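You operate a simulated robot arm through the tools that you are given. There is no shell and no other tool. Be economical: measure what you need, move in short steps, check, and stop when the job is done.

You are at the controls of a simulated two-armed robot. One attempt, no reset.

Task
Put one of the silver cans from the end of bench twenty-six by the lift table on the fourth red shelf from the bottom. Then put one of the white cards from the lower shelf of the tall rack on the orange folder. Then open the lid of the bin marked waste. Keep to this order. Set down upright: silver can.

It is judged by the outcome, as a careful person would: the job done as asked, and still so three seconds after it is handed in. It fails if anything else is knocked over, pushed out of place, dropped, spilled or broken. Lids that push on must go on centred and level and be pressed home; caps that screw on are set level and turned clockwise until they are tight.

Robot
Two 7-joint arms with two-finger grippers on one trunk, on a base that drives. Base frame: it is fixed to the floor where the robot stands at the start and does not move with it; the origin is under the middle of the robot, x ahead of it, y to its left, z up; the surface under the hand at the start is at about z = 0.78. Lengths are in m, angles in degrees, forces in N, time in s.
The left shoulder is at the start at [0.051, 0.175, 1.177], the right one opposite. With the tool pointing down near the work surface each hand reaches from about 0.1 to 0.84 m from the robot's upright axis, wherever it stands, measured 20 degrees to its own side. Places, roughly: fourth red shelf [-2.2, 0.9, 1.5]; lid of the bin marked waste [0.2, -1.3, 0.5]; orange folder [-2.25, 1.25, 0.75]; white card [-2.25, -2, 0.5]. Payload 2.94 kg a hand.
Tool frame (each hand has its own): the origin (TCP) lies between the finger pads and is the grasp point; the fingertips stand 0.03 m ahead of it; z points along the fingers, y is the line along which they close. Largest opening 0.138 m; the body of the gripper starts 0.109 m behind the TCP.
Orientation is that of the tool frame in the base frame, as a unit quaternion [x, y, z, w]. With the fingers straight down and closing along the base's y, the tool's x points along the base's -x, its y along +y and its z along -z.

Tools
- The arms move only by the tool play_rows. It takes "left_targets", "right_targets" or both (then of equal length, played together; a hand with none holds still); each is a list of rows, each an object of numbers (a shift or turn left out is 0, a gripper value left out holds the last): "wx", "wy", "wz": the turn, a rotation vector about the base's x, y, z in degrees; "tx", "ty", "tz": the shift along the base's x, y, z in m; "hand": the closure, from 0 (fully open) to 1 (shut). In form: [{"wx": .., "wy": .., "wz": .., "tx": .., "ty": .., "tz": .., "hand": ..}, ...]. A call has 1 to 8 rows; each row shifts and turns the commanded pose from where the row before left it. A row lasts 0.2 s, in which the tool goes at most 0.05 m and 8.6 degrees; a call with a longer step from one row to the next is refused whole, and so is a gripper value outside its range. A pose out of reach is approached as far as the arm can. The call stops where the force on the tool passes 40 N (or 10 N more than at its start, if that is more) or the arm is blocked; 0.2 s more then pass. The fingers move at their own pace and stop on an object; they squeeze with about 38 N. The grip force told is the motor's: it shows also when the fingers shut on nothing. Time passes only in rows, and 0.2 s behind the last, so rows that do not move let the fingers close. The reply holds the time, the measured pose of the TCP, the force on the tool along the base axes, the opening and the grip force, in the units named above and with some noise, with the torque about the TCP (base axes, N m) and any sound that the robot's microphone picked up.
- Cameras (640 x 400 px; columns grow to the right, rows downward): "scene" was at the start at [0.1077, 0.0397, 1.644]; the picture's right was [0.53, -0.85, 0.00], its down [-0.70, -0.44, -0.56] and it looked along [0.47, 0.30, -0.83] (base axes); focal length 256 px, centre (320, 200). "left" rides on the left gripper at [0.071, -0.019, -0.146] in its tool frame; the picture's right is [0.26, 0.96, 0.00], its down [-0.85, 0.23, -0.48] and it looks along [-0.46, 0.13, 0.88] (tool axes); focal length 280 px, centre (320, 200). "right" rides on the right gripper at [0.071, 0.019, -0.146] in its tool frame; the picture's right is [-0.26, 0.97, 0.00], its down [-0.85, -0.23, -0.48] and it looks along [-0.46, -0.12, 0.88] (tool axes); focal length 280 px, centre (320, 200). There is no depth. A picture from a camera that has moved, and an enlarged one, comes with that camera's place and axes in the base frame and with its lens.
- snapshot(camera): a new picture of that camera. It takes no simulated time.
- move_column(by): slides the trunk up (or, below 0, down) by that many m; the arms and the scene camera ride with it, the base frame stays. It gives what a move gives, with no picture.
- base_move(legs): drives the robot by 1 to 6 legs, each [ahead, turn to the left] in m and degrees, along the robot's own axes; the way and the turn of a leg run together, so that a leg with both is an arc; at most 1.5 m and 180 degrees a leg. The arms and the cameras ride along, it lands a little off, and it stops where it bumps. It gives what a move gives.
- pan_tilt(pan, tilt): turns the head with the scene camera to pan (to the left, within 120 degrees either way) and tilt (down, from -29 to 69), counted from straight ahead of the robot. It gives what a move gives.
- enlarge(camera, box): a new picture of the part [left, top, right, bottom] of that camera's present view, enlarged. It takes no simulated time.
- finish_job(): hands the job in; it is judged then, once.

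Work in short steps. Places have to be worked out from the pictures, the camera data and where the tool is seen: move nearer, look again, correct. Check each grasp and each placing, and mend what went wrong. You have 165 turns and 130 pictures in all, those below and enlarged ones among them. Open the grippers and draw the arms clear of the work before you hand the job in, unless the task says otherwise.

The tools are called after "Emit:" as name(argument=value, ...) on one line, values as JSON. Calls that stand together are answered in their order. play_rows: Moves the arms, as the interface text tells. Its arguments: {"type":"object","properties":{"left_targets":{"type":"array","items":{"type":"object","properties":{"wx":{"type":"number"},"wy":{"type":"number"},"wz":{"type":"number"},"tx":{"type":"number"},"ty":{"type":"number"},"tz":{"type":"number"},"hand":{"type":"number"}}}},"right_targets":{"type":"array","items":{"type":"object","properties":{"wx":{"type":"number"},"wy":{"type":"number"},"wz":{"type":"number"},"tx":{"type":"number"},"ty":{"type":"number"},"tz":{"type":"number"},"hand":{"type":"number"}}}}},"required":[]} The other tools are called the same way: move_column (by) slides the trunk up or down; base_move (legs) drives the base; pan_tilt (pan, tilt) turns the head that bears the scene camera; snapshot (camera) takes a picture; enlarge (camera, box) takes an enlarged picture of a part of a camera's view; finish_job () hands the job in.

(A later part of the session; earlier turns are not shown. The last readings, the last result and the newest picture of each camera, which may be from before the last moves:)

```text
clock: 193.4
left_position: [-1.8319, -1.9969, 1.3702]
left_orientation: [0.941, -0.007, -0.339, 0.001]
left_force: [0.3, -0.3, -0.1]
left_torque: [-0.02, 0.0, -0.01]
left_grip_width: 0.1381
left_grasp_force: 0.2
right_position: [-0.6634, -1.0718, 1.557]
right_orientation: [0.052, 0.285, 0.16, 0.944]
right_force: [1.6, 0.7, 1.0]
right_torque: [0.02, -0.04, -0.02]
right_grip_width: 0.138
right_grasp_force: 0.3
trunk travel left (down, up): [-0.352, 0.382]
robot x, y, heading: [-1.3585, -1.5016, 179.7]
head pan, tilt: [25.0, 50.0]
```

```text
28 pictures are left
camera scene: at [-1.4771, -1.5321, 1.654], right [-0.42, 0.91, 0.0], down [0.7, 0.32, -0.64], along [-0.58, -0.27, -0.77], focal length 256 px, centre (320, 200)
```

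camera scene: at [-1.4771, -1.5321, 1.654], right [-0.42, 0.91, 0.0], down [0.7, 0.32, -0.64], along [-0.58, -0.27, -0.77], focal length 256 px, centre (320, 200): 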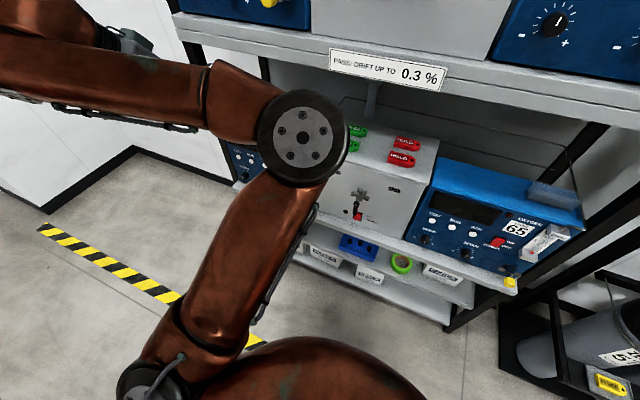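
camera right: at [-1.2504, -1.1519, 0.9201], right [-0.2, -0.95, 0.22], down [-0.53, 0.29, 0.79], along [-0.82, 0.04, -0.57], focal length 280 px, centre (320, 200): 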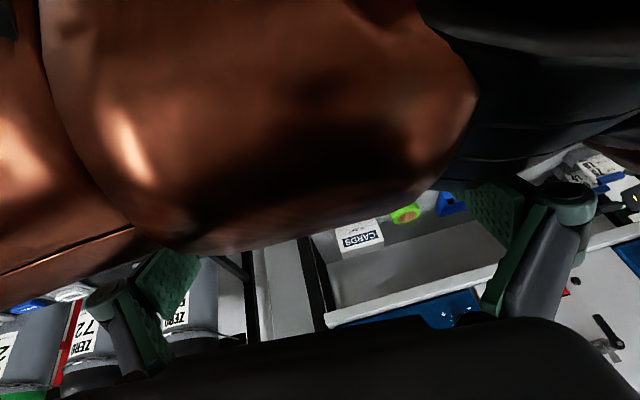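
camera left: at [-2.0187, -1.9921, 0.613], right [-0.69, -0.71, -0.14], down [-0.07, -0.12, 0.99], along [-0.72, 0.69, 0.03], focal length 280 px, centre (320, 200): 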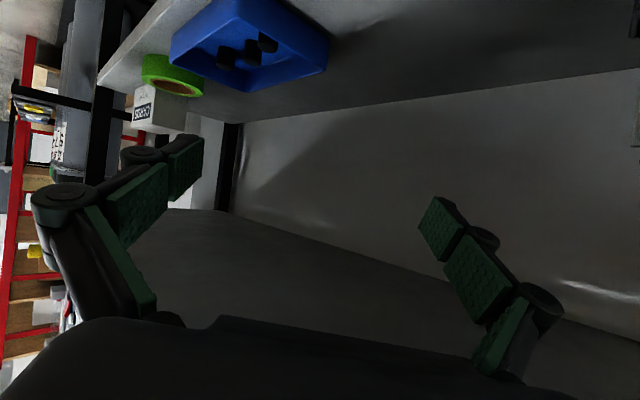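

In position. I lower the left hand in front of the rack, keeping clear of it.

Emit:
play_rows(left_targets=[{"tz": -0.04}, {"tz": -0.04}, {"tz": -0.04}, {"tz": -0.04}, {"tz": -0.04}, {"tz": -0.04}, {"tz": -0.04}, {"tz": -0.04}])

Emit:
play_rows(left_targets=[{"tz": -0.04}, {"tz": -0.04}, {"tz": -0.04}, {"tz": -0.04}, {"tz": -0.04}, {"tz": -0.03}])

Emit:
snapshot(camera="scene")

Emit:
snapshot(camera="left")

```text
clock: 195.2
left_position: [-1.8313, -1.996, 1.0479]
left_orientation: [0.94, -0.007, -0.34, 0.001]
left_force: [-0.2, 0.6, -1.1]
left_torque: [0.04, 0.01, 0.03]
left_grip_width: 0.1378
left_grasp_force: 0.2
right_position: [-0.6644, -1.0737, 1.5583]
right_orientation: [0.052, 0.285, 0.159, 0.944]
right_force: [-0.1, -1.4, -0.1]
right_torque: [-0.01, 0.0, 0.04]
right_grip_width: 0.1382
right_grasp_force: 0.1
trunk travel left (down, up): [-0.352, 0.382]
robot x, y, heading: [-1.3621, -1.5018, 179.9]
head pan, tilt: [25.0, 50.0]
```

```text
clock: 196.7
left_position: [-1.8297, -1.9971, 0.8182]
left_orientation: [0.94, -0.008, -0.34, 0.0]
left_force: [0.6, -0.1, 0.1]
left_torque: [0.0, -0.03, -0.04]
left_grip_width: 0.138
left_grasp_force: 0.1
right_position: [-0.6638, -1.0726, 1.5576]
right_orientation: [0.053, 0.285, 0.159, 0.944]
right_force: [0.1, 0.5, 0.0]
right_torque: [-0.01, 0.02, 0.01]
right_grip_width: 0.1381
right_grasp_force: 0.1
trunk travel left (down, up): [-0.352, 0.382]
robot x, y, heading: [-1.3597, -1.5026, 179.3]
head pan, tilt: [25.0, 50.0]
```

```text
27 pictures are left
camera scene: at [-1.4773, -1.5324, 1.654], right [-0.42, 0.91, 0.0], down [0.7, 0.32, -0.64], along [-0.58, -0.27, -0.77], focal length 256 px, centre (320, 200)
```

scene: 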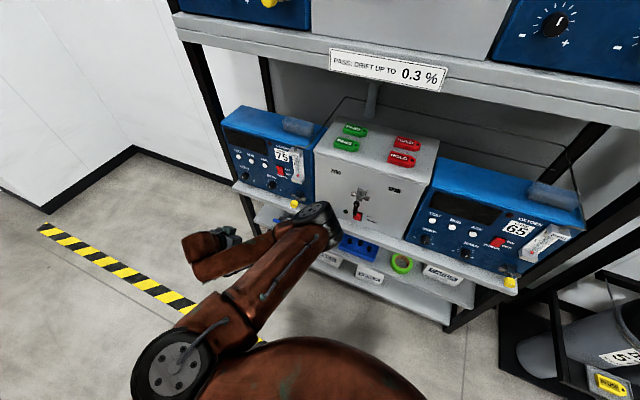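

```text
26 pictures are left
camera left: at [-1.683, -1.9777, 0.8843], right [0.19, -0.97, -0.16], down [-0.35, -0.22, 0.91], along [-0.92, -0.12, -0.38], focal length 280 px, centre (320, 200)
```

left: 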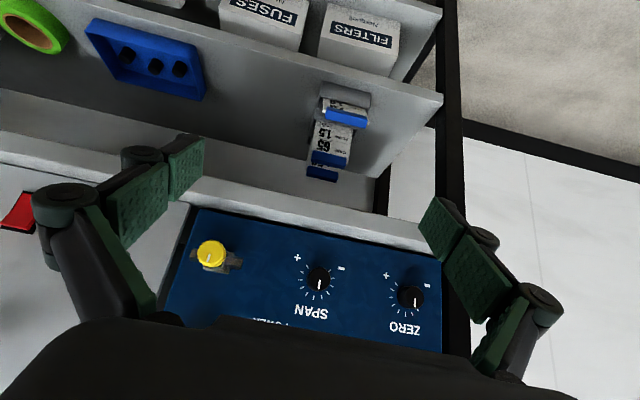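

The tilted front card is visible at the holder. I enlarge it to judge its pose.

Emit:
enlarge(camera="left", box=[270, 60, 430, 190])

```text
3.08 times, centred on (350, 125) of left
camera zoom: at [-1.683, -1.9777, 0.8843], right [0.19, -0.97, -0.16], down [-0.35, -0.22, 0.91], along [-0.92, -0.12, -0.38], focal length 863 px, centre (228, 431)
```

zoom: 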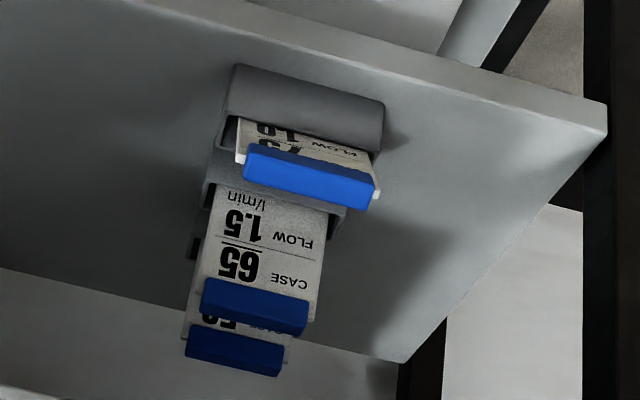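

The card leans forward out of its slot: its blue edge is near (-2.07, -2.05, 0.555), the card along ~45°. That suits a 45° tool straddling its sides. I lower the hand, align y, then drive 0.12 m closer.

Emit:
play_rows(left_targets=[{"wy": 2.5, "ty": -0.02, "tz": -0.03}, {"wy": 2.5, "ty": -0.02, "tz": -0.03}, {"ty": -0.013, "tz": -0.03}, {"tz": -0.03}])

Emit:
base_move(legs=[[0.12, 0]])

Emit:
snapshot(camera="left")

```text
clock: 197.7
left_position: [-1.8336, -2.0576, 0.7067]
left_orientation: [0.926, -0.009, -0.377, -0.002]
left_force: [-0.1, -0.4, -0.4]
left_torque: [0.05, 0.01, -0.03]
left_grip_width: 0.1377
left_grasp_force: 0.1
left hand out of reach, approached as far as the arm can: row 4
right_position: [-0.6646, -1.0739, 1.5574]
right_orientation: [0.053, 0.285, 0.16, 0.944]
right_force: [-0.1, -0.2, -0.8]
right_torque: [-0.01, -0.03, -0.01]
right_grip_width: 0.1382
right_grasp_force: 0.1
trunk travel left (down, up): [-0.352, 0.382]
robot x, y, heading: [-1.3608, -1.4989, 179.5]
head pan, tilt: [25.0, 50.0]
```

```text
clock: 198.9
left_position: [-1.9569, -2.0579, 0.7058]
left_orientation: [0.927, -0.008, -0.376, -0.001]
left_force: [-1.4, -0.7, -0.1]
left_torque: [0.0, -0.04, 0.02]
left_grip_width: 0.138
left_grasp_force: 0.1
right_position: [-0.789, -1.0698, 1.559]
right_orientation: [0.052, 0.284, 0.16, 0.944]
right_force: [0.1, 0.4, 0.7]
right_torque: [-0.01, 0.09, 0.04]
right_grip_width: 0.1379
right_grasp_force: 0.0
trunk travel left (down, up): [-0.352, 0.382]
robot x, y, heading: [-1.4829, -1.5015, 179.5]
head pan, tilt: [25.0, 50.0]
```

```text
24 pictures are left
camera left: at [-1.8034, -2.04, 0.7602], right [0.17, -0.97, -0.18], down [-0.28, -0.22, 0.93], along [-0.94, -0.11, -0.31], focal length 280 px, centre (320, 200)
```

left: 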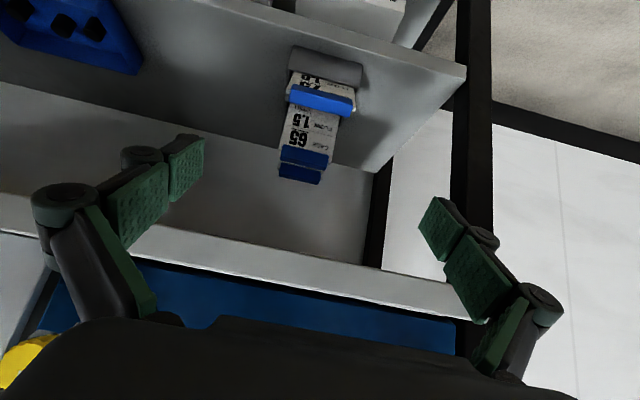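

I lower the column slightly (6 cm) and check the torso's lean from the readings.

Emit:
move_column(by=-0.07)

Emit:
snapshot(camera="left")

```text
clock: 200.0
left_position: [-1.955, -2.0582, 0.6386]
left_orientation: [0.927, -0.009, -0.376, -0.004]
left_force: [-0.4, 0.0, 0.6]
left_torque: [-0.01, 0.02, 0.01]
left_grip_width: 0.1381
left_grasp_force: 0.1
right_position: [-0.7871, -1.0698, 1.4878]
right_orientation: [0.051, 0.284, 0.16, 0.944]
right_force: [0.9, -0.7, -0.3]
right_torque: [-0.02, -0.04, 0.0]
right_grip_width: 0.138
right_grasp_force: 0.2
trunk travel left (down, up): [-0.282, 0.452]
robot x, y, heading: [-1.4856, -1.4995, 179.7]
head pan, tilt: [25.0, 50.0]
```

```text
23 pictures are left
camera left: at [-1.8026, -2.0416, 0.6931], right [0.17, -0.97, -0.18], down [-0.28, -0.23, 0.93], along [-0.94, -0.11, -0.31], focal length 280 px, centre (320, 200)
```

left: 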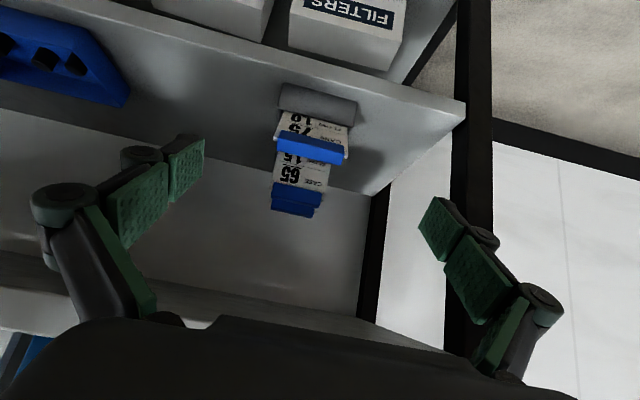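

Two views now give the blue edge at (-2.076, -2.054, 0.547), right along the tool axis. I advance to it in small steps, stopping just short.

Emit:
play_rows(left_targets=[{"tx": -0.02, "ty": 0.001, "tz": -0.015}, {"tx": -0.025, "ty": 0.001, "tz": -0.019}, {"tx": -0.025, "ty": 0.001, "tz": -0.019}, {"tx": -0.025, "ty": 0.001, "tz": -0.019}])

Emit:
snapshot(camera="left")

```text
clock: 201.0
left_position: [-2.0553, -2.0618, 0.5707]
left_orientation: [0.929, -0.011, -0.371, -0.007]
left_force: [-0.8, 0.0, -0.7]
left_torque: [0.02, -0.01, -0.01]
left_grip_width: 0.1377
left_grasp_force: 0.2
left hand out of reach, approached as far as the arm can: row 2, 3
right_position: [-0.788, -1.0705, 1.4876]
right_orientation: [0.052, 0.284, 0.16, 0.944]
right_force: [0.0, 0.1, -0.3]
right_torque: [0.03, 0.02, -0.02]
right_grip_width: 0.138
right_grasp_force: 0.1
trunk travel left (down, up): [-0.282, 0.452]
robot x, y, heading: [-1.4836, -1.5015, 179.6]
head pan, tilt: [25.0, 50.0]
```

```text
22 pictures are left
camera left: at [-1.9025, -2.0459, 0.6274], right [0.17, -0.97, -0.19], down [-0.29, -0.23, 0.93], along [-0.94, -0.1, -0.32], focal length 280 px, centre (320, 200)
```

left: 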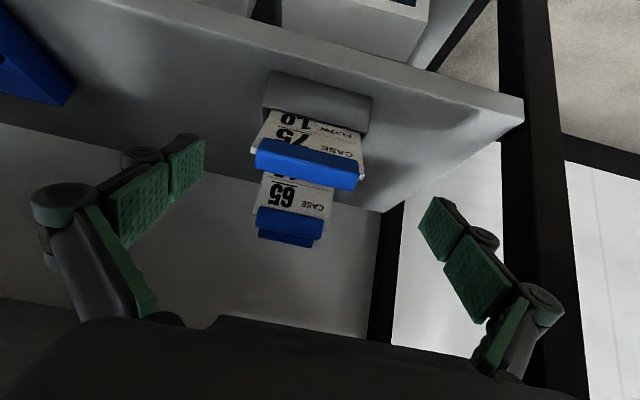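

Blue edge refined to (-2.085, -2.051, 0.540). I move the last 4 cm with a 1 cm shift in +y.

Emit:
play_rows(left_targets=[{"tx": -0.013, "ty": 0.005, "tz": -0.013}, {"tx": -0.013, "ty": 0.004, "tz": -0.013}, {"tx": -0.014, "ty": 0.003, "tz": -0.014}])

Emit:
snapshot(camera="left")

```text
clock: 201.8
left_position: [-2.0993, -2.0583, 0.5388]
left_orientation: [0.929, -0.01, -0.37, -0.007]
left_force: [-0.2, 1.0, -0.3]
left_torque: [0.01, -0.01, -0.01]
left_grip_width: 0.1379
left_grasp_force: 0.1
left hand out of reach, approached as far as the arm can: row 1, 2
right_position: [-0.7873, -1.0713, 1.4876]
right_orientation: [0.052, 0.284, 0.159, 0.944]
right_force: [-0.1, -0.1, 0.6]
right_torque: [-0.01, 0.03, -0.01]
right_grip_width: 0.138
right_grasp_force: 0.1
trunk travel left (down, up): [-0.282, 0.452]
robot x, y, heading: [-1.4794, -1.4977, 179.7]
head pan, tilt: [25.0, 50.0]
```

```text
21 pictures are left
camera left: at [-1.9476, -2.0428, 0.5949], right [0.17, -0.97, -0.19], down [-0.29, -0.23, 0.93], along [-0.94, -0.1, -0.32], focal length 280 px, centre (320, 200)
```

left: 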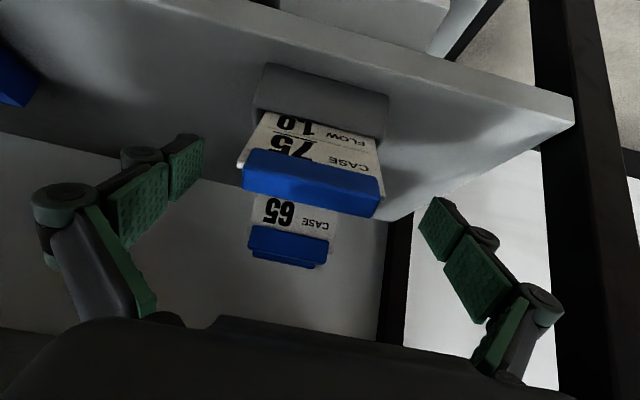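

The card lies ~1 cm on the near-lower side of the finger line. I shift by (+7, +6, -7) mm and close.

Emit:
play_rows(left_targets=[{"tx": 0.007, "ty": 0.006, "tz": -0.008}, {}, {"hand": 0.35}, {}])

Emit:
snapshot(camera="left")

```text
clock: 202.8
left_position: [-2.0967, -2.0585, 0.5348]
left_orientation: [0.929, -0.011, -0.37, -0.008]
left_force: [1.4, 1.5, 1.8]
left_torque: [0.05, -0.06, -0.08]
left_grip_width: 0.0921
left_grasp_force: 4.8
left hand out of reach, approached as far as the arm can: row 1
right_position: [-0.7863, -1.0718, 1.4873]
right_orientation: [0.051, 0.283, 0.16, 0.944]
right_force: [-0.1, 0.7, 0.5]
right_torque: [0.01, 0.01, 0.0]
right_grip_width: 0.1381
right_grasp_force: 0.0
trunk travel left (down, up): [-0.282, 0.452]
robot x, y, heading: [-1.4829, -1.499, 179.5]
head pan, tilt: [25.0, 50.0]
```

```text
20 pictures are left
camera left: at [-1.9453, -2.0431, 0.5921], right [0.16, -0.97, -0.19], down [-0.3, -0.23, 0.93], along [-0.94, -0.1, -0.32], focal length 280 px, centre (320, 200)
```

left: 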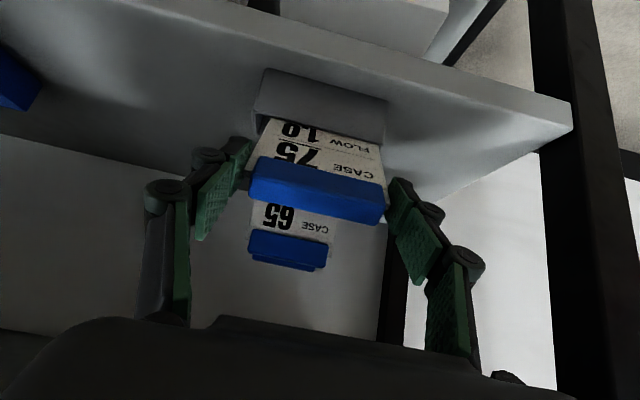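

Fingers are just touching the blue bar on both sides. Closing fully.

Emit:
play_rows(left_targets=[{"hand": 1}, {}, {}, {}])

Emit:
snapshot(camera="left")

```text
clock: 203.8
left_position: [-2.097, -2.0582, 0.5345]
left_orientation: [0.929, -0.01, -0.37, -0.008]
left_force: [3.4, 3.8, 2.2]
left_torque: [0.16, -0.07, -0.1]
left_grip_width: 0.0908
left_grasp_force: 37.9
right_position: [-0.7871, -1.0695, 1.4868]
right_orientation: [0.051, 0.284, 0.16, 0.944]
right_force: [-0.6, -0.1, -0.5]
right_torque: [0.06, -0.01, -0.01]
right_grip_width: 0.138
right_grasp_force: 0.2
trunk travel left (down, up): [-0.282, 0.452]
robot x, y, heading: [-1.4834, -1.5001, 179.5]
head pan, tilt: [25.0, 50.0]
```

```text
19 pictures are left
camera left: at [-1.9452, -2.0431, 0.5922], right [0.16, -0.97, -0.19], down [-0.3, -0.23, 0.93], along [-0.94, -0.1, -0.32], focal length 280 px, centre (320, 200)
```

left: 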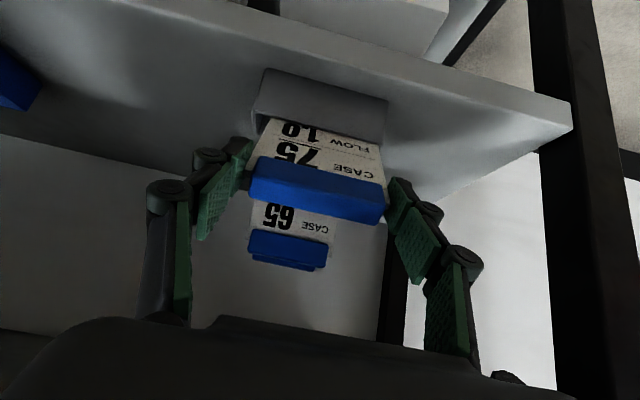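

Gripped at 91 mm, 38 N. I draw the card out along its own axis (up and toward me), gently.

Emit:
play_rows(left_targets=[{"tx": 0.006, "tz": 0.008}, {"tx": 0.008, "tz": 0.01}, {"tx": 0.01, "tz": 0.012}, {"tx": 0.012, "tz": 0.012}])

Emit:
snapshot(camera="left")

```text
clock: 204.8
left_position: [-2.0574, -2.0631, 0.5772]
left_orientation: [0.928, -0.009, -0.371, -0.004]
left_force: [0.2, 0.0, -0.6]
left_torque: [-0.01, -0.05, -0.04]
left_grip_width: 0.0906
left_grasp_force: 38.1
right_position: [-0.7868, -1.0705, 1.4874]
right_orientation: [0.052, 0.284, 0.16, 0.944]
right_force: [-0.1, -0.4, 0.8]
right_torque: [-0.01, -0.01, 0.03]
right_grip_width: 0.1378
right_grasp_force: 0.1
trunk travel left (down, up): [-0.282, 0.452]
robot x, y, heading: [-1.4819, -1.4984, 179.8]
head pan, tilt: [25.0, 50.0]
```

```text
18 pictures are left
camera left: at [-1.9063, -2.0451, 0.6331], right [0.17, -0.97, -0.18], down [-0.29, -0.23, 0.93], along [-0.94, -0.11, -0.32], focal length 280 px, centre (320, 200)
```

left: 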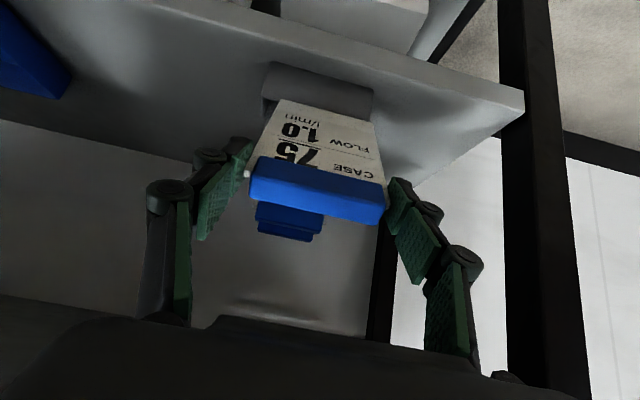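

The card comes out cleanly, its slot end nearly free. I continue out and away from the rack.

Emit:
play_rows(left_targets=[{"tx": 0.015, "tz": 0.015}, {"tx": 0.02, "tz": 0.015}, {"tx": 0.03, "tz": 0.01}, {"tx": 0.03, "tz": 0.01}, {"tx": 0.03, "tz": 0.01}])

Emit:
move_column(by=0.1)

Emit:
snapshot(camera="left")

```text
clock: 206.0
left_position: [-1.9356, -2.0584, 0.6383]
left_orientation: [0.928, -0.01, -0.372, -0.005]
left_force: [-0.5, -0.4, -0.5]
left_torque: [0.01, -0.02, 0.02]
left_grip_width: 0.0908
left_grasp_force: 38.3
right_position: [-0.7873, -1.0707, 1.4881]
right_orientation: [0.052, 0.285, 0.16, 0.944]
right_force: [-0.6, -0.8, 0.8]
right_torque: [-0.03, 0.0, -0.03]
right_grip_width: 0.1379
right_grasp_force: 0.1
trunk travel left (down, up): [-0.282, 0.452]
robot x, y, heading: [-1.4836, -1.5014, 179.5]
head pan, tilt: [25.0, 50.0]
```

```text
clock: 207.3
left_position: [-1.9358, -2.0586, 0.7365]
left_orientation: [0.927, -0.01, -0.375, -0.005]
left_force: [0.3, 0.2, -1.4]
left_torque: [-0.01, -0.01, 0.01]
left_grip_width: 0.0906
left_grasp_force: 38.7
right_position: [-0.7875, -1.0714, 1.5879]
right_orientation: [0.052, 0.285, 0.159, 0.944]
right_force: [0.4, 0.4, -0.3]
right_torque: [0.0, -0.04, -0.04]
right_grip_width: 0.1384
right_grasp_force: 0.0
trunk travel left (down, up): [-0.382, 0.352]
robot x, y, heading: [-1.4798, -1.502, 179.6]
head pan, tilt: [25.0, 50.0]
```

```text
17 pictures are left
camera left: at [-1.7837, -2.0422, 0.7916], right [0.17, -0.97, -0.18], down [-0.28, -0.23, 0.93], along [-0.94, -0.11, -0.31], focal length 280 px, centre (320, 200)
```

left: 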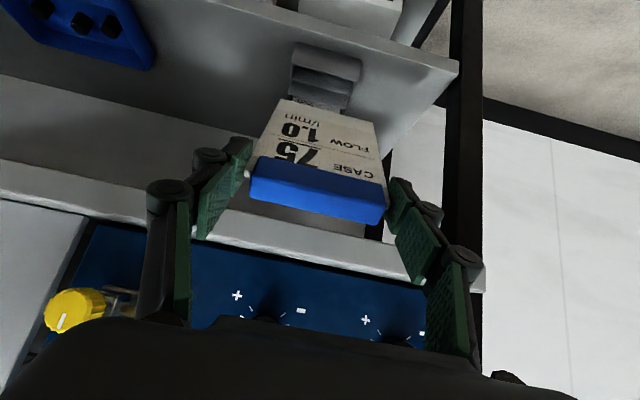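

The card is firmly held. I back away from the rack in small settled steps.

Emit:
base_move(legs=[[-0.08, 0]])

Emit:
pan_tilt(pan=0, tilt=40)

Emit:
base_move(legs=[[-0.08, 0]])

Emit:
pan_tilt(pan=30, tilt=40)

Emit:
base_move(legs=[[-0.08, 0]])

Emit:
pan_tilt(pan=0, tilt=40)

Emit:
base_move(legs=[[-0.08, 0]])

Emit:
pan_tilt(pan=30, tilt=40)

```text
clock: 208.4
left_position: [-1.8537, -2.0596, 0.7378]
left_orientation: [0.927, -0.009, -0.376, -0.003]
left_force: [-0.1, -1.0, 0.5]
left_torque: [0.0, 0.0, -0.04]
left_grip_width: 0.0908
left_grasp_force: 37.6
right_position: [-0.7037, -1.0712, 1.5861]
right_orientation: [0.051, 0.284, 0.161, 0.944]
right_force: [0.0, -0.4, -0.7]
right_torque: [-0.05, -0.09, 0.01]
right_grip_width: 0.1382
right_grasp_force: 0.2
trunk travel left (down, up): [-0.382, 0.352]
robot x, y, heading: [-1.4055, -1.503, 179.8]
head pan, tilt: [25.0, 50.0]
```

```text
clock: 209.3
left_position: [-1.8551, -2.06, 0.7384]
left_orientation: [0.927, -0.009, -0.376, -0.003]
left_force: [0.4, -0.6, -0.5]
left_torque: [-0.02, -0.01, -0.03]
left_grip_width: 0.0909
left_grasp_force: 37.6
right_position: [-0.7052, -1.071, 1.5887]
right_orientation: [0.052, 0.285, 0.16, 0.944]
right_force: [0.7, 0.7, -0.7]
right_torque: [-0.03, -0.03, -0.01]
right_grip_width: 0.138
right_grasp_force: 0.1
trunk travel left (down, up): [-0.382, 0.352]
robot x, y, heading: [-1.404, -1.501, 179.7]
head pan, tilt: [0.0, 40.0]
```

```text
clock: 210.3
left_position: [-1.7752, -2.0604, 0.7381]
left_orientation: [0.927, -0.009, -0.376, -0.003]
left_force: [-0.2, -0.5, -0.6]
left_torque: [0.01, 0.01, -0.03]
left_grip_width: 0.0909
left_grasp_force: 38.0
right_position: [-0.6244, -1.0722, 1.5864]
right_orientation: [0.052, 0.286, 0.16, 0.943]
right_force: [0.2, -0.2, 0.0]
right_torque: [0.03, -0.07, 0.03]
right_grip_width: 0.1379
right_grasp_force: 0.1
trunk travel left (down, up): [-0.382, 0.352]
robot x, y, heading: [-1.3246, -1.5004, 179.6]
head pan, tilt: [0.0, 40.0]
```

```text
clock: 211.3
left_position: [-1.775, -2.0599, 0.738]
left_orientation: [0.927, -0.01, -0.376, -0.004]
left_force: [0.0, -0.1, -0.2]
left_torque: [0.02, -0.01, 0.02]
left_grip_width: 0.0909
left_grasp_force: 38.2
right_position: [-0.6263, -1.0715, 1.5864]
right_orientation: [0.052, 0.284, 0.16, 0.944]
right_force: [1.4, -0.3, 0.0]
right_torque: [0.0, -0.01, -0.01]
right_grip_width: 0.1379
right_grasp_force: 0.1
trunk travel left (down, up): [-0.382, 0.352]
robot x, y, heading: [-1.322, -1.5018, 179.6]
head pan, tilt: [30.0, 40.0]
```

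```text
clock: 212.3
left_position: [-1.6951, -2.0601, 0.7377]
left_orientation: [0.927, -0.01, -0.376, -0.004]
left_force: [-0.2, -0.7, 0.4]
left_torque: [-0.01, -0.02, -0.03]
left_grip_width: 0.0909
left_grasp_force: 37.9
right_position: [-0.5426, -1.0732, 1.5862]
right_orientation: [0.052, 0.285, 0.159, 0.944]
right_force: [1.5, -0.3, -0.2]
right_torque: [0.02, -0.07, 0.0]
right_grip_width: 0.138
right_grasp_force: 0.0
trunk travel left (down, up): [-0.382, 0.352]
robot x, y, heading: [-1.2431, -1.504, 179.3]
head pan, tilt: [30.0, 40.0]
```

```text
clock: 213.3
left_position: [-1.6951, -2.0602, 0.7383]
left_orientation: [0.927, -0.009, -0.374, -0.004]
left_force: [-0.4, 0.4, -0.8]
left_torque: [-0.01, -0.02, 0.03]
left_grip_width: 0.0908
left_grasp_force: 37.7
right_position: [-0.5444, -1.0726, 1.5876]
right_orientation: [0.052, 0.285, 0.159, 0.944]
right_force: [0.2, -0.3, 0.4]
right_torque: [0.02, 0.0, 0.01]
right_grip_width: 0.1381
right_grasp_force: 0.0
trunk travel left (down, up): [-0.382, 0.352]
robot x, y, heading: [-1.2436, -1.5014, 179.8]
head pan, tilt: [0.0, 40.0]
```

```text
clock: 214.3
left_position: [-1.6146, -2.0611, 0.7376]
left_orientation: [0.926, -0.009, -0.376, -0.004]
left_force: [0.4, -0.2, -0.5]
left_torque: [-0.01, 0.02, 0.02]
left_grip_width: 0.0909
left_grasp_force: 38.2
right_position: [-0.4614, -1.0742, 1.586]
right_orientation: [0.052, 0.286, 0.159, 0.944]
right_force: [0.0, -0.4, -0.4]
right_torque: [-0.01, -0.11, 0.04]
right_grip_width: 0.138
right_grasp_force: 0.0
trunk travel left (down, up): [-0.382, 0.352]
robot x, y, heading: [-1.1642, -1.5024, 179.4]
head pan, tilt: [0.0, 40.0]
```

```text
clock: 215.3
left_position: [-1.6146, -2.0622, 0.7362]
left_orientation: [0.927, -0.01, -0.375, -0.004]
left_force: [0.3, -1.2, 0.2]
left_torque: [-0.03, 0.01, -0.01]
left_grip_width: 0.0906
left_grasp_force: 38.4
right_position: [-0.4633, -1.0733, 1.5876]
right_orientation: [0.051, 0.284, 0.16, 0.944]
right_force: [0.6, 0.4, 0.0]
right_torque: [0.0, 0.01, 0.02]
right_grip_width: 0.1381
right_grasp_force: 0.1
trunk travel left (down, up): [-0.382, 0.352]
robot x, y, heading: [-1.1627, -1.5042, 179.6]
head pan, tilt: [30.0, 40.0]
```

Very steady now. One more step back, then turn right to head along the aisle.

Emit:
base_move(legs=[[-0.08, 0]])

Emit:
base_move(legs=[[0, -45]])

Emit:
base_move(legs=[[0, -47]])

Emit:
pan_tilt(pan=15, tilt=30)

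Emit:
snapshot(camera="scene")

```text
clock: 216.3
left_position: [-1.5343, -2.0604, 0.7388]
left_orientation: [0.927, -0.009, -0.376, -0.003]
left_force: [0.5, -0.4, 0.8]
left_torque: [0.02, -0.01, 0.01]
left_grip_width: 0.0909
left_grasp_force: 37.7
right_position: [-0.3824, -1.0745, 1.5856]
right_orientation: [0.052, 0.286, 0.16, 0.943]
right_force: [0.4, -0.6, -0.4]
right_torque: [0.0, -0.1, -0.03]
right_grip_width: 0.1379
right_grasp_force: 0.0
trunk travel left (down, up): [-0.382, 0.352]
robot x, y, heading: [-1.0782, -1.5062, 179.6]
head pan, tilt: [30.0, 40.0]
```

```text
clock: 218.8
left_position: [-1.7975, -1.5741, 0.7365]
left_orientation: [0.852, -0.365, -0.345, -0.148]
left_force: [-0.4, -0.5, -0.4]
left_torque: [-0.04, -0.01, 0.02]
left_grip_width: 0.0909
left_grasp_force: 38.3
right_position: [-0.285, -1.6978, 1.5872]
right_orientation: [0.158, 0.244, -0.217, 0.932]
right_force: [0.0, -0.6, -0.2]
right_torque: [0.0, 0.02, -0.01]
right_grip_width: 0.1382
right_grasp_force: 0.0
trunk travel left (down, up): [-0.382, 0.352]
robot x, y, heading: [-1.0795, -1.5006, 134.6]
head pan, tilt: [30.0, 40.0]
```

```text
clock: 221.4
left_position: [-1.6203, -1.0288, 0.7368]
left_orientation: [-0.635, 0.675, 0.257, 0.274]
left_force: [0.1, 0.2, -1.9]
left_torque: [-0.02, -0.03, 0.01]
left_grip_width: 0.0907
left_grasp_force: 38.0
right_position: [-0.6783, -2.2178, 1.5871]
right_orientation: [0.241, 0.16, -0.569, 0.769]
right_force: [-0.1, 0.3, 0.8]
right_torque: [0.03, 0.01, 0.02]
right_grip_width: 0.1379
right_grasp_force: 0.1
trunk travel left (down, up): [-0.382, 0.352]
robot x, y, heading: [-1.0791, -1.5049, 87.6]
head pan, tilt: [30.0, 40.0]
```

```text
clock: 222.1
left_position: [-1.6208, -1.0288, 0.737]
left_orientation: [-0.636, 0.675, 0.257, 0.273]
left_force: [-0.1, 0.0, -0.4]
left_torque: [-0.03, 0.02, 0.0]
left_grip_width: 0.0909
left_grasp_force: 38.1
right_position: [-0.6786, -2.2191, 1.5855]
right_orientation: [0.241, 0.159, -0.569, 0.77]
right_force: [1.3, 0.0, -0.1]
right_torque: [0.04, -0.03, 0.01]
right_grip_width: 0.1382
right_grasp_force: 0.0
trunk travel left (down, up): [-0.382, 0.352]
robot x, y, heading: [-1.0775, -1.5042, 87.6]
head pan, tilt: [15.0, 30.0]
```

```text
16 pictures are left
camera scene: at [-1.099, -1.3824, 1.7137], right [0.98, 0.21, 0.0], down [0.11, -0.49, -0.87], along [-0.19, 0.85, -0.5], focal length 256 px, centre (320, 200)
```

scene: 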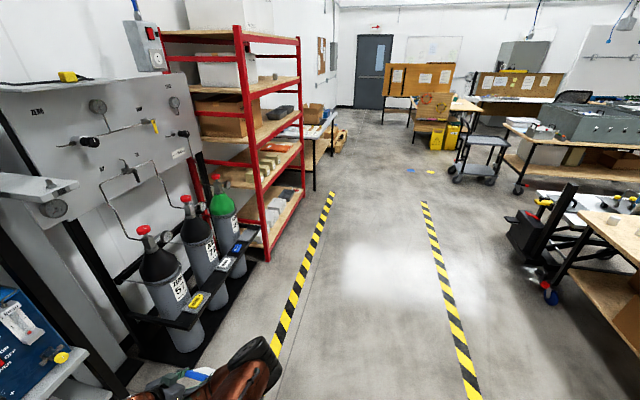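

Clear aisle. Driving 3.2 m and turning left to face the red rack.

Emit:
base_move(legs=[[1.45, 0]])

Emit:
base_move(legs=[[1.45, 0]])

Emit:
base_move(legs=[[0.28, 0]])

Emit:
base_move(legs=[[0, 46]])

Emit:
base_move(legs=[[0, 46]])

Emit:
pan_tilt(pan=20, tilt=40)

Emit:
snapshot(camera="scene")

Emit:
snapshot(camera="left")

```text
clock: 229.4
left_position: [-1.5733, 0.4195, 0.7374]
left_orientation: [-0.642, 0.669, 0.26, 0.271]
left_force: [-0.4, 0.1, -0.4]
left_torque: [-0.04, -0.01, 0.0]
left_grip_width: 0.0907
left_grasp_force: 38.0
right_position: [-0.613, -0.7543, 1.5878]
right_orientation: [0.24, 0.163, -0.563, 0.774]
right_force: [0.2, -0.5, -0.3]
right_torque: [0.04, -0.05, 0.0]
right_grip_width: 0.1382
right_grasp_force: 0.1
trunk travel left (down, up): [-0.382, 0.352]
robot x, y, heading: [-1.0273, -0.0471, 88.1]
head pan, tilt: [15.0, 30.0]
```

```text
clock: 236.5
left_position: [-1.5401, 1.8553, 0.7369]
left_orientation: [-0.643, 0.667, 0.261, 0.27]
left_force: [0.4, 0.7, -0.6]
left_torque: [-0.01, 0.0, -0.04]
left_grip_width: 0.0908
left_grasp_force: 38.2
right_position: [-0.5713, 0.6901, 1.5873]
right_orientation: [0.239, 0.162, -0.56, 0.776]
right_force: [0.4, 0.4, -1.2]
right_torque: [0.03, -0.01, 0.04]
right_grip_width: 0.1381
right_grasp_force: 0.0
trunk travel left (down, up): [-0.382, 0.352]
robot x, y, heading: [-0.9888, 1.395, 88.7]
head pan, tilt: [15.0, 30.0]
```

```text
clock: 238.5
left_position: [-1.5324, 2.1363, 0.7363]
left_orientation: [-0.644, 0.667, 0.261, 0.269]
left_force: [-0.1, 0.3, -0.6]
left_torque: [-0.02, -0.04, 0.04]
left_grip_width: 0.0906
left_grasp_force: 37.6
right_position: [-0.5635, 0.9712, 1.5879]
right_orientation: [0.239, 0.163, -0.561, 0.776]
right_force: [0.2, 1.0, 1.3]
right_torque: [0.06, 0.01, 0.0]
right_grip_width: 0.138
right_grasp_force: 0.0
trunk travel left (down, up): [-0.382, 0.352]
robot x, y, heading: [-0.9787, 1.6726, 88.8]
head pan, tilt: [15.0, 30.0]
```

```text
clock: 241.0
left_position: [-1.6982, 1.5973, 0.7376]
left_orientation: [0.853, -0.362, -0.345, -0.147]
left_force: [-1.0, -0.1, -0.6]
left_torque: [-0.01, -0.01, -0.02]
left_grip_width: 0.0908
left_grasp_force: 37.7
right_position: [-0.1853, 1.4873, 1.5877]
right_orientation: [0.156, 0.244, -0.212, 0.933]
right_force: [-0.3, 0.9, 0.7]
right_torque: [-0.02, 0.02, 0.01]
right_grip_width: 0.1379
right_grasp_force: 0.0
trunk travel left (down, up): [-0.382, 0.352]
robot x, y, heading: [-0.9816, 1.6726, 134.6]
head pan, tilt: [15.0, 30.0]
```

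```text
clock: 243.5
left_position: [-1.423, 1.1047, 0.7365]
left_orientation: [0.927, 0.002, -0.375, 0.001]
left_force: [-0.9, 0.5, -1.1]
left_torque: [0.0, 0.01, 0.0]
left_grip_width: 0.0907
left_grasp_force: 37.5
right_position: [-0.2966, 2.1214, 1.5872]
right_orientation: [0.048, 0.285, 0.172, 0.942]
right_force: [0.4, -0.2, 0.8]
right_torque: [0.02, 0.04, 0.01]
right_grip_width: 0.1379
right_grasp_force: 0.2
trunk travel left (down, up): [-0.382, 0.352]
robot x, y, heading: [-0.9843, 1.6717, -179.0]
head pan, tilt: [15.0, 30.0]
```

```text
clock: 244.2
left_position: [-1.4213, 1.1044, 0.7374]
left_orientation: [0.927, 0.002, -0.376, 0.0]
left_force: [0.4, 1.1, -0.4]
left_torque: [0.01, -0.01, 0.02]
left_grip_width: 0.0907
left_grasp_force: 38.2
right_position: [-0.2979, 2.1207, 1.5866]
right_orientation: [0.048, 0.286, 0.172, 0.942]
right_force: [0.3, 0.5, 0.4]
right_torque: [0.05, 0.02, -0.01]
right_grip_width: 0.1382
right_grasp_force: 0.0
trunk travel left (down, up): [-0.382, 0.352]
robot x, y, heading: [-0.9817, 1.6734, -178.9]
head pan, tilt: [20.0, 40.0]
```

```text
15 pictures are left
camera scene: at [-1.0944, 1.6439, 1.6984], right [-0.36, 0.93, 0.0], down [0.6, 0.23, -0.77], along [-0.72, -0.28, -0.64], focal length 256 px, centre (320, 200)
```

scene: 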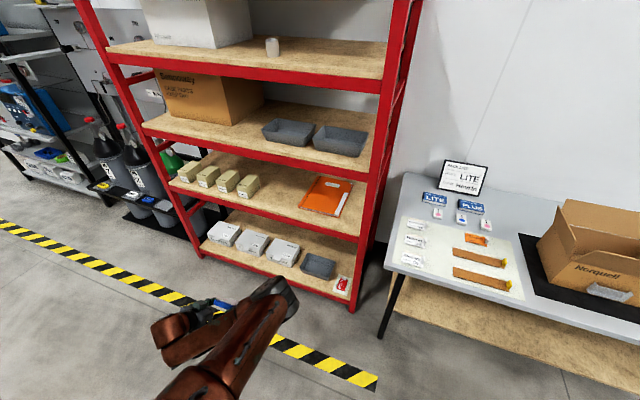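

```text
14 pictures are left
camera left: at [-1.2704, 1.1253, 0.7922], right [0.19, -0.96, -0.18], down [-0.28, -0.23, 0.93], along [-0.94, -0.13, -0.31], focal length 280 px, centre (320, 200)
```

left: 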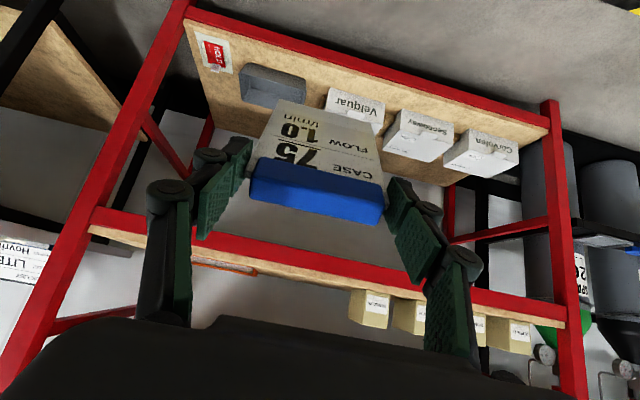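

The folder spans x ≈ -2.06…-2.35, y ≈ 1.14…1.36 at z ≈ 0.74. I flatten the tool to ~26° below horizontal, raise it a little and align y to the folder centre before driving in.

Emit:
play_rows(left_targets=[{"wy": 4, "tz": 0.025, "ty": 0.025}, {"wy": 4, "tz": 0.025, "ty": 0.03}, {"wy": 4, "tz": 0.025, "ty": 0.03, "tx": -0.02}, {"wy": 4, "tz": 0.025, "ty": 0.03, "tx": -0.02}, {"wy": 4, "ty": 0.03, "tx": -0.02}])

Emit:
base_move(legs=[[0.4, 0]])

Emit:
snapshot(camera="left")

```text
clock: 245.4
left_position: [-1.4923, 1.151, 0.9365]
left_orientation: [0.851, -0.002, -0.525, -0.006]
left_force: [-0.2, -0.3, 0.4]
left_torque: [-0.02, -0.01, -0.02]
left_grip_width: 0.091
left_grasp_force: 38.2
left hand out of reach, approached as far as the arm can: row 1, 2, 3, 4, 5
right_position: [-0.2973, 2.1202, 1.5859]
right_orientation: [0.049, 0.285, 0.172, 0.942]
right_force: [0.8, 0.1, 0.1]
right_torque: [-0.04, 0.05, -0.01]
right_grip_width: 0.1382
right_grasp_force: 0.0
trunk travel left (down, up): [-0.382, 0.352]
robot x, y, heading: [-0.9842, 1.6723, -178.7]
head pan, tilt: [20.0, 40.0]
```

```text
clock: 247.9
left_position: [-1.8914, 1.1438, 0.9345]
left_orientation: [0.852, 0.0, -0.524, -0.006]
left_force: [-1.2, 0.2, -1.4]
left_torque: [-0.02, -0.05, 0.01]
left_grip_width: 0.0906
left_grasp_force: 38.7
right_position: [-0.6973, 2.1145, 1.5878]
right_orientation: [0.049, 0.285, 0.172, 0.942]
right_force: [-0.2, 0.5, 0.4]
right_torque: [0.02, 0.08, -0.01]
right_grip_width: 0.1378
right_grasp_force: 0.2
trunk travel left (down, up): [-0.382, 0.352]
robot x, y, heading: [-1.3797, 1.6651, -178.8]
head pan, tilt: [20.0, 40.0]
```

```text
13 pictures are left
camera left: at [-1.7297, 1.1619, 0.9369], right [0.11, -0.96, -0.24], down [0.04, -0.24, 0.97], along [-0.99, -0.12, 0.01], focal length 280 px, centre (320, 200)
```

left: 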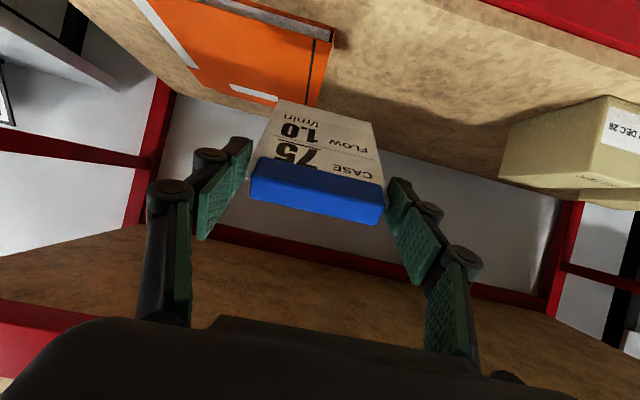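

Folder centre y ≈ 1.27. I first lower to z ≈ 0.84 and shift to y ≈ 1.26 in front of the shelf, then reach in under the upper beam.

Emit:
play_rows(left_targets=[{"ty": 0.029, "tz": -0.024}, {"ty": 0.029, "tz": -0.024}, {"ty": 0.029, "tz": -0.024}, {"ty": 0.029, "tz": -0.022}])

Emit:
play_rows(left_targets=[{"tx": -0.03}, {"tx": -0.035}, {"tx": -0.035}, {"tx": -0.035, "tz": -0.005}, {"tx": -0.03, "tz": -0.01}, {"tx": -0.03, "tz": -0.01}])

Emit:
snapshot(camera="left")

```text
clock: 248.9
left_position: [-1.8924, 1.1523, 0.9356]
left_orientation: [0.854, -0.004, -0.52, -0.01]
left_force: [-0.2, 0.0, -0.1]
left_torque: [0.01, -0.05, 0.0]
left_grip_width: 0.091
left_grasp_force: 38.0
left hand out of reach, approached as far as the arm can: row 1, 2, 3, 4
right_position: [-0.6952, 2.1152, 1.5859]
right_orientation: [0.048, 0.286, 0.172, 0.941]
right_force: [0.0, 0.8, -1.1]
right_torque: [0.06, 0.0, -0.01]
right_grip_width: 0.1381
right_grasp_force: 0.0
trunk travel left (down, up): [-0.382, 0.352]
robot x, y, heading: [-1.3825, 1.6664, -178.5]
head pan, tilt: [20.0, 40.0]
```

```text
clock: 250.3
left_position: [-2.0876, 1.1485, 0.9114]
left_orientation: [0.854, -0.003, -0.52, -0.009]
left_force: [0.7, 0.4, -1.1]
left_torque: [0.01, -0.02, 0.01]
left_grip_width: 0.0906
left_grasp_force: 38.4
left hand out of reach, approached as far as the arm can: row 1
right_position: [-0.6964, 2.1148, 1.5876]
right_orientation: [0.047, 0.286, 0.172, 0.942]
right_force: [1.1, -0.3, -0.4]
right_torque: [0.0, 0.05, 0.0]
right_grip_width: 0.1378
right_grasp_force: 0.0
trunk travel left (down, up): [-0.382, 0.352]
robot x, y, heading: [-1.3807, 1.6675, -178.9]
head pan, tilt: [20.0, 40.0]
```

```text
12 pictures are left
camera left: at [-1.9256, 1.1662, 0.9147], right [0.11, -0.96, -0.24], down [0.03, -0.24, 0.97], along [-0.99, -0.11, 0.0], focal length 280 px, centre (320, 200)
```

left: 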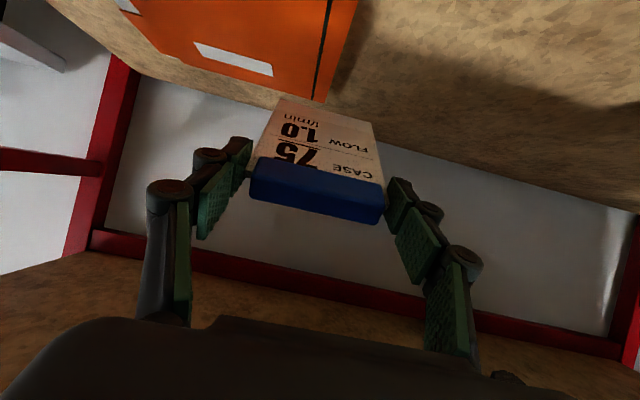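

The joint limits refused the sideways move near the body. Now extended, I try the shift and descent again in small rows.

Emit:
play_rows(left_targets=[{"ty": 0.015, "tz": -0.01}, {"ty": 0.02, "tz": -0.015}, {"ty": 0.02, "tz": -0.015}, {"ty": 0.02, "tz": -0.015}, {"ty": 0.02, "tz": -0.015}])

```text
clock: 251.5
left_position: [-2.1124, 1.1739, 0.9132]
left_orientation: [0.857, -0.006, -0.516, -0.013]
left_force: [-0.2, -0.5, -0.3]
left_torque: [0.0, -0.02, -0.03]
left_grip_width: 0.091
left_grasp_force: 38.2
left hand out of reach, approached as far as the arm can: row 1, 2, 3, 4, 5
right_position: [-0.697, 2.115, 1.5868]
right_orientation: [0.048, 0.285, 0.172, 0.942]
right_force: [-0.2, 0.0, -0.7]
right_torque: [0.02, 0.01, -0.02]
right_grip_width: 0.138
right_grasp_force: 0.1
trunk travel left (down, up): [-0.382, 0.352]
robot x, y, heading: [-1.3825, 1.662, -179.0]
head pan, tilt: [20.0, 40.0]
```

The arm is at its joint limits here, so I use the column (down 8 cm) and a small right turn of the base to bring the card over the folder's middle.

Emit:
move_column(by=-0.08)

Emit:
play_rows(left_targets=[{"tx": 0.02}, {"tx": 0.02}])

Emit:
base_move(legs=[[0, -6]])

Emit:
snapshot(camera="left")

```text
clock: 252.7
left_position: [-2.1157, 1.174, 0.7997]
left_orientation: [0.869, -0.005, -0.495, -0.013]
left_force: [-4.5, -2.2, 21.8]
left_torque: [1.03, 0.35, 0.43]
left_grip_width: 0.0912
left_grasp_force: 38.1
right_position: [-0.6936, 2.1152, 1.5066]
right_orientation: [0.048, 0.287, 0.172, 0.941]
right_force: [-0.2, -0.4, 0.0]
right_torque: [-0.03, -0.01, 0.02]
right_grip_width: 0.1382
right_grasp_force: 0.1
trunk travel left (down, up): [-0.302, 0.432]
robot x, y, heading: [-1.3821, 1.6629, -179.1]
head pan, tilt: [20.0, 40.0]
```

```text
clock: 253.3
left_position: [-2.0764, 1.172, 0.7994]
left_orientation: [0.871, -0.007, -0.49, -0.016]
left_force: [-9.1, 1.0, 20.4]
left_torque: [0.75, 1.26, 0.27]
left_grip_width: 0.091
left_grasp_force: 37.8
left hand out of reach, approached as far as the arm can: row 2
right_position: [-0.6929, 2.1169, 1.5067]
right_orientation: [0.047, 0.286, 0.172, 0.942]
right_force: [0.7, -0.3, 0.3]
right_torque: [0.0, -0.01, -0.02]
right_grip_width: 0.138
right_grasp_force: 0.1
trunk travel left (down, up): [-0.302, 0.432]
robot x, y, heading: [-1.3797, 1.6642, -179.1]
head pan, tilt: [20.0, 40.0]
```

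```text
clock: 254.0
left_position: [-2.0851, 1.1794, 0.8006]
left_orientation: [0.872, -0.011, -0.49, -0.015]
left_force: [0.5, -1.0, 4.2]
left_torque: [0.18, 0.0, -0.03]
left_grip_width: 0.0911
left_grasp_force: 38.3
right_position: [-0.6848, 2.1013, 1.5071]
right_orientation: [0.05, 0.286, 0.163, 0.943]
right_force: [0.5, -0.3, -0.5]
right_torque: [0.02, 0.01, 0.02]
right_grip_width: 0.1381
right_grasp_force: 0.0
trunk travel left (down, up): [-0.302, 0.432]
robot x, y, heading: [-1.3788, 1.6609, -180.1]
head pan, tilt: [20.0, 40.0]
stopped in leg 1: the force on the tool passed its limit at 46 N (the readings are from after the stop); the commanded pose is now the measured one
```

```text
11 pictures are left
camera left: at [-1.923, 1.1936, 0.8151], right [0.1, -0.97, -0.24], down [-0.04, -0.24, 0.97], along [-0.99, -0.09, -0.07], focal length 280 px, centre (320, 200)
```

left: 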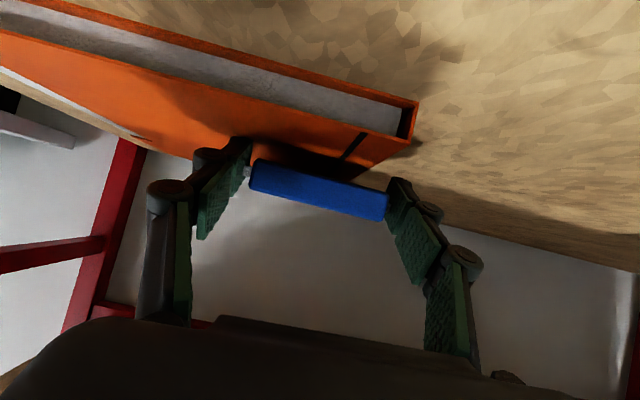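

The folder is thicker than assumed, so the card already touched it, a bit too near its edge. I raise the column 3 cm, turn the base 6° right, and look again.

Emit:
move_column(by=0.03)

Emit:
base_move(legs=[[0, -6]])

Emit:
snapshot(camera="left")

```text
clock: 254.8
left_position: [-2.0842, 1.1786, 0.828]
left_orientation: [0.872, -0.011, -0.488, -0.016]
left_force: [-0.2, -0.8, 0.6]
left_torque: [-0.03, 0.03, -0.02]
left_grip_width: 0.0908
left_grasp_force: 37.9
right_position: [-0.6873, 2.1002, 1.5377]
right_orientation: [0.05, 0.285, 0.163, 0.943]
right_force: [-0.4, 0.7, -0.3]
right_torque: [-0.04, 0.04, 0.0]
right_grip_width: 0.1381
right_grasp_force: 0.0
trunk travel left (down, up): [-0.332, 0.402]
robot x, y, heading: [-1.3814, 1.6679, 179.8]
head pan, tilt: [20.0, 40.0]
```

```text
clock: 255.7
left_position: [-2.1324, 1.2559, 0.829]
left_orientation: [0.87, -0.057, -0.488, -0.041]
left_force: [1.2, -0.5, -1.0]
left_torque: [-0.01, -0.03, -0.02]
left_grip_width: 0.0906
left_grasp_force: 37.7
right_position: [-0.6433, 2.0256, 1.5378]
right_orientation: [0.065, 0.283, 0.112, 0.95]
right_force: [0.2, 0.3, 0.1]
right_torque: [0.01, -0.03, -0.02]
right_grip_width: 0.1378
right_grasp_force: 0.1
trunk travel left (down, up): [-0.332, 0.402]
robot x, y, heading: [-1.38, 1.6685, 173.9]
head pan, tilt: [20.0, 40.0]
```

```text
10 pictures are left
camera left: at [-1.9698, 1.2537, 0.8446], right [0.0, -0.97, -0.24], down [-0.07, -0.24, 0.97], along [-1.0, 0.02, -0.07], focal length 280 px, centre (320, 200)
```

left: 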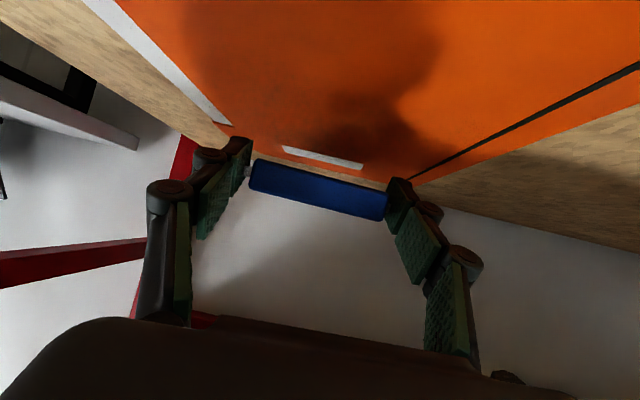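

The card now sits level in the grip and over the middle of the folder. I lower the column 2.5 cm to set it down.

Emit:
move_column(by=-0.022)

Emit:
move_column(by=-0.008)

Emit:
snapshot(camera="left")

```text
clock: 256.4
left_position: [-2.1315, 1.2578, 0.8065]
left_orientation: [0.87, -0.058, -0.488, -0.042]
left_force: [0.0, 0.3, 0.0]
left_torque: [0.0, -0.02, 0.01]
left_grip_width: 0.0909
left_grasp_force: 37.9
right_position: [-0.6425, 2.0244, 1.5136]
right_orientation: [0.066, 0.283, 0.112, 0.95]
right_force: [-0.1, 0.8, -0.7]
right_torque: [0.02, -0.03, -0.01]
right_grip_width: 0.138
right_grasp_force: 0.0
trunk travel left (down, up): [-0.31, 0.424]
robot x, y, heading: [-1.381, 1.6681, 174.0]
head pan, tilt: [20.0, 40.0]
```

```text
clock: 257.0
left_position: [-2.1332, 1.256, 0.8016]
left_orientation: [0.87, -0.058, -0.489, -0.041]
left_force: [-2.3, -2.7, 6.4]
left_torque: [-0.38, 0.19, -0.07]
left_grip_width: 0.0909
left_grasp_force: 37.7
right_position: [-0.6437, 2.0251, 1.507]
right_orientation: [0.066, 0.283, 0.112, 0.95]
right_force: [0.1, 0.2, 0.8]
right_torque: [0.0, -0.02, -0.05]
right_grip_width: 0.138
right_grasp_force: 0.0
trunk travel left (down, up): [-0.302, 0.432]
robot x, y, heading: [-1.3801, 1.6687, 174.0]
head pan, tilt: [20.0, 40.0]
```

```text
9 pictures are left
camera left: at [-1.9704, 1.2531, 0.8163], right [0.0, -0.97, -0.24], down [-0.07, -0.24, 0.97], along [-1.0, 0.02, -0.07], focal length 280 px, centre (320, 200)
```

left: 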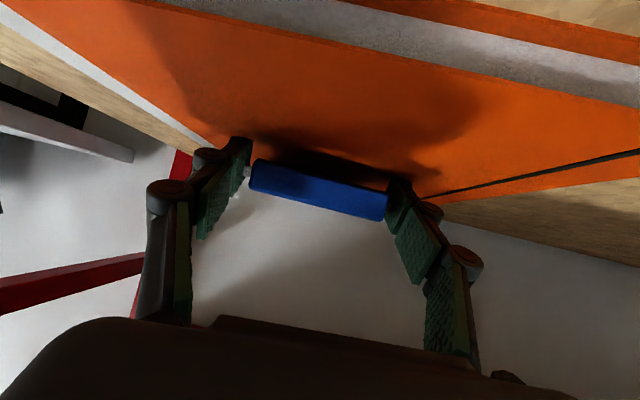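

Light contact (6 N). Opening the fingers gently.

Emit:
play_rows(left_targets=[{"hand": 0.28}, {}, {"hand": 0.1}, {}, {}])

Emit:
snapshot(camera="left")

```text
clock: 258.2
left_position: [-2.1316, 1.2569, 0.7984]
left_orientation: [0.87, -0.057, -0.487, -0.042]
left_force: [0.6, -0.3, 0.1]
left_torque: [0.0, 0.01, -0.01]
left_grip_width: 0.1241
left_grasp_force: 0.1
right_position: [-0.6429, 2.0246, 1.5068]
right_orientation: [0.065, 0.281, 0.113, 0.951]
right_force: [0.5, 0.4, 0.7]
right_torque: [0.01, 0.01, 0.01]
right_grip_width: 0.1378
right_grasp_force: 0.1
trunk travel left (down, up): [-0.302, 0.432]
robot x, y, heading: [-1.3813, 1.6654, 173.8]
head pan, tilt: [20.0, 40.0]
```

```text
8 pictures are left
camera left: at [-1.9696, 1.2531, 0.8146], right [0.0, -0.97, -0.24], down [-0.07, -0.24, 0.97], along [-1.0, 0.02, -0.07], focal length 280 px, centre (320, 200)
```

left: 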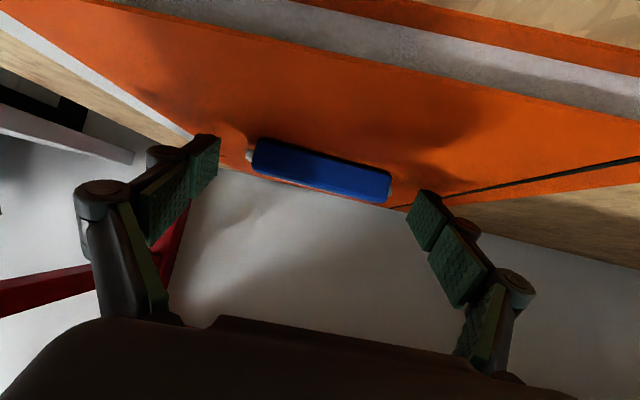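

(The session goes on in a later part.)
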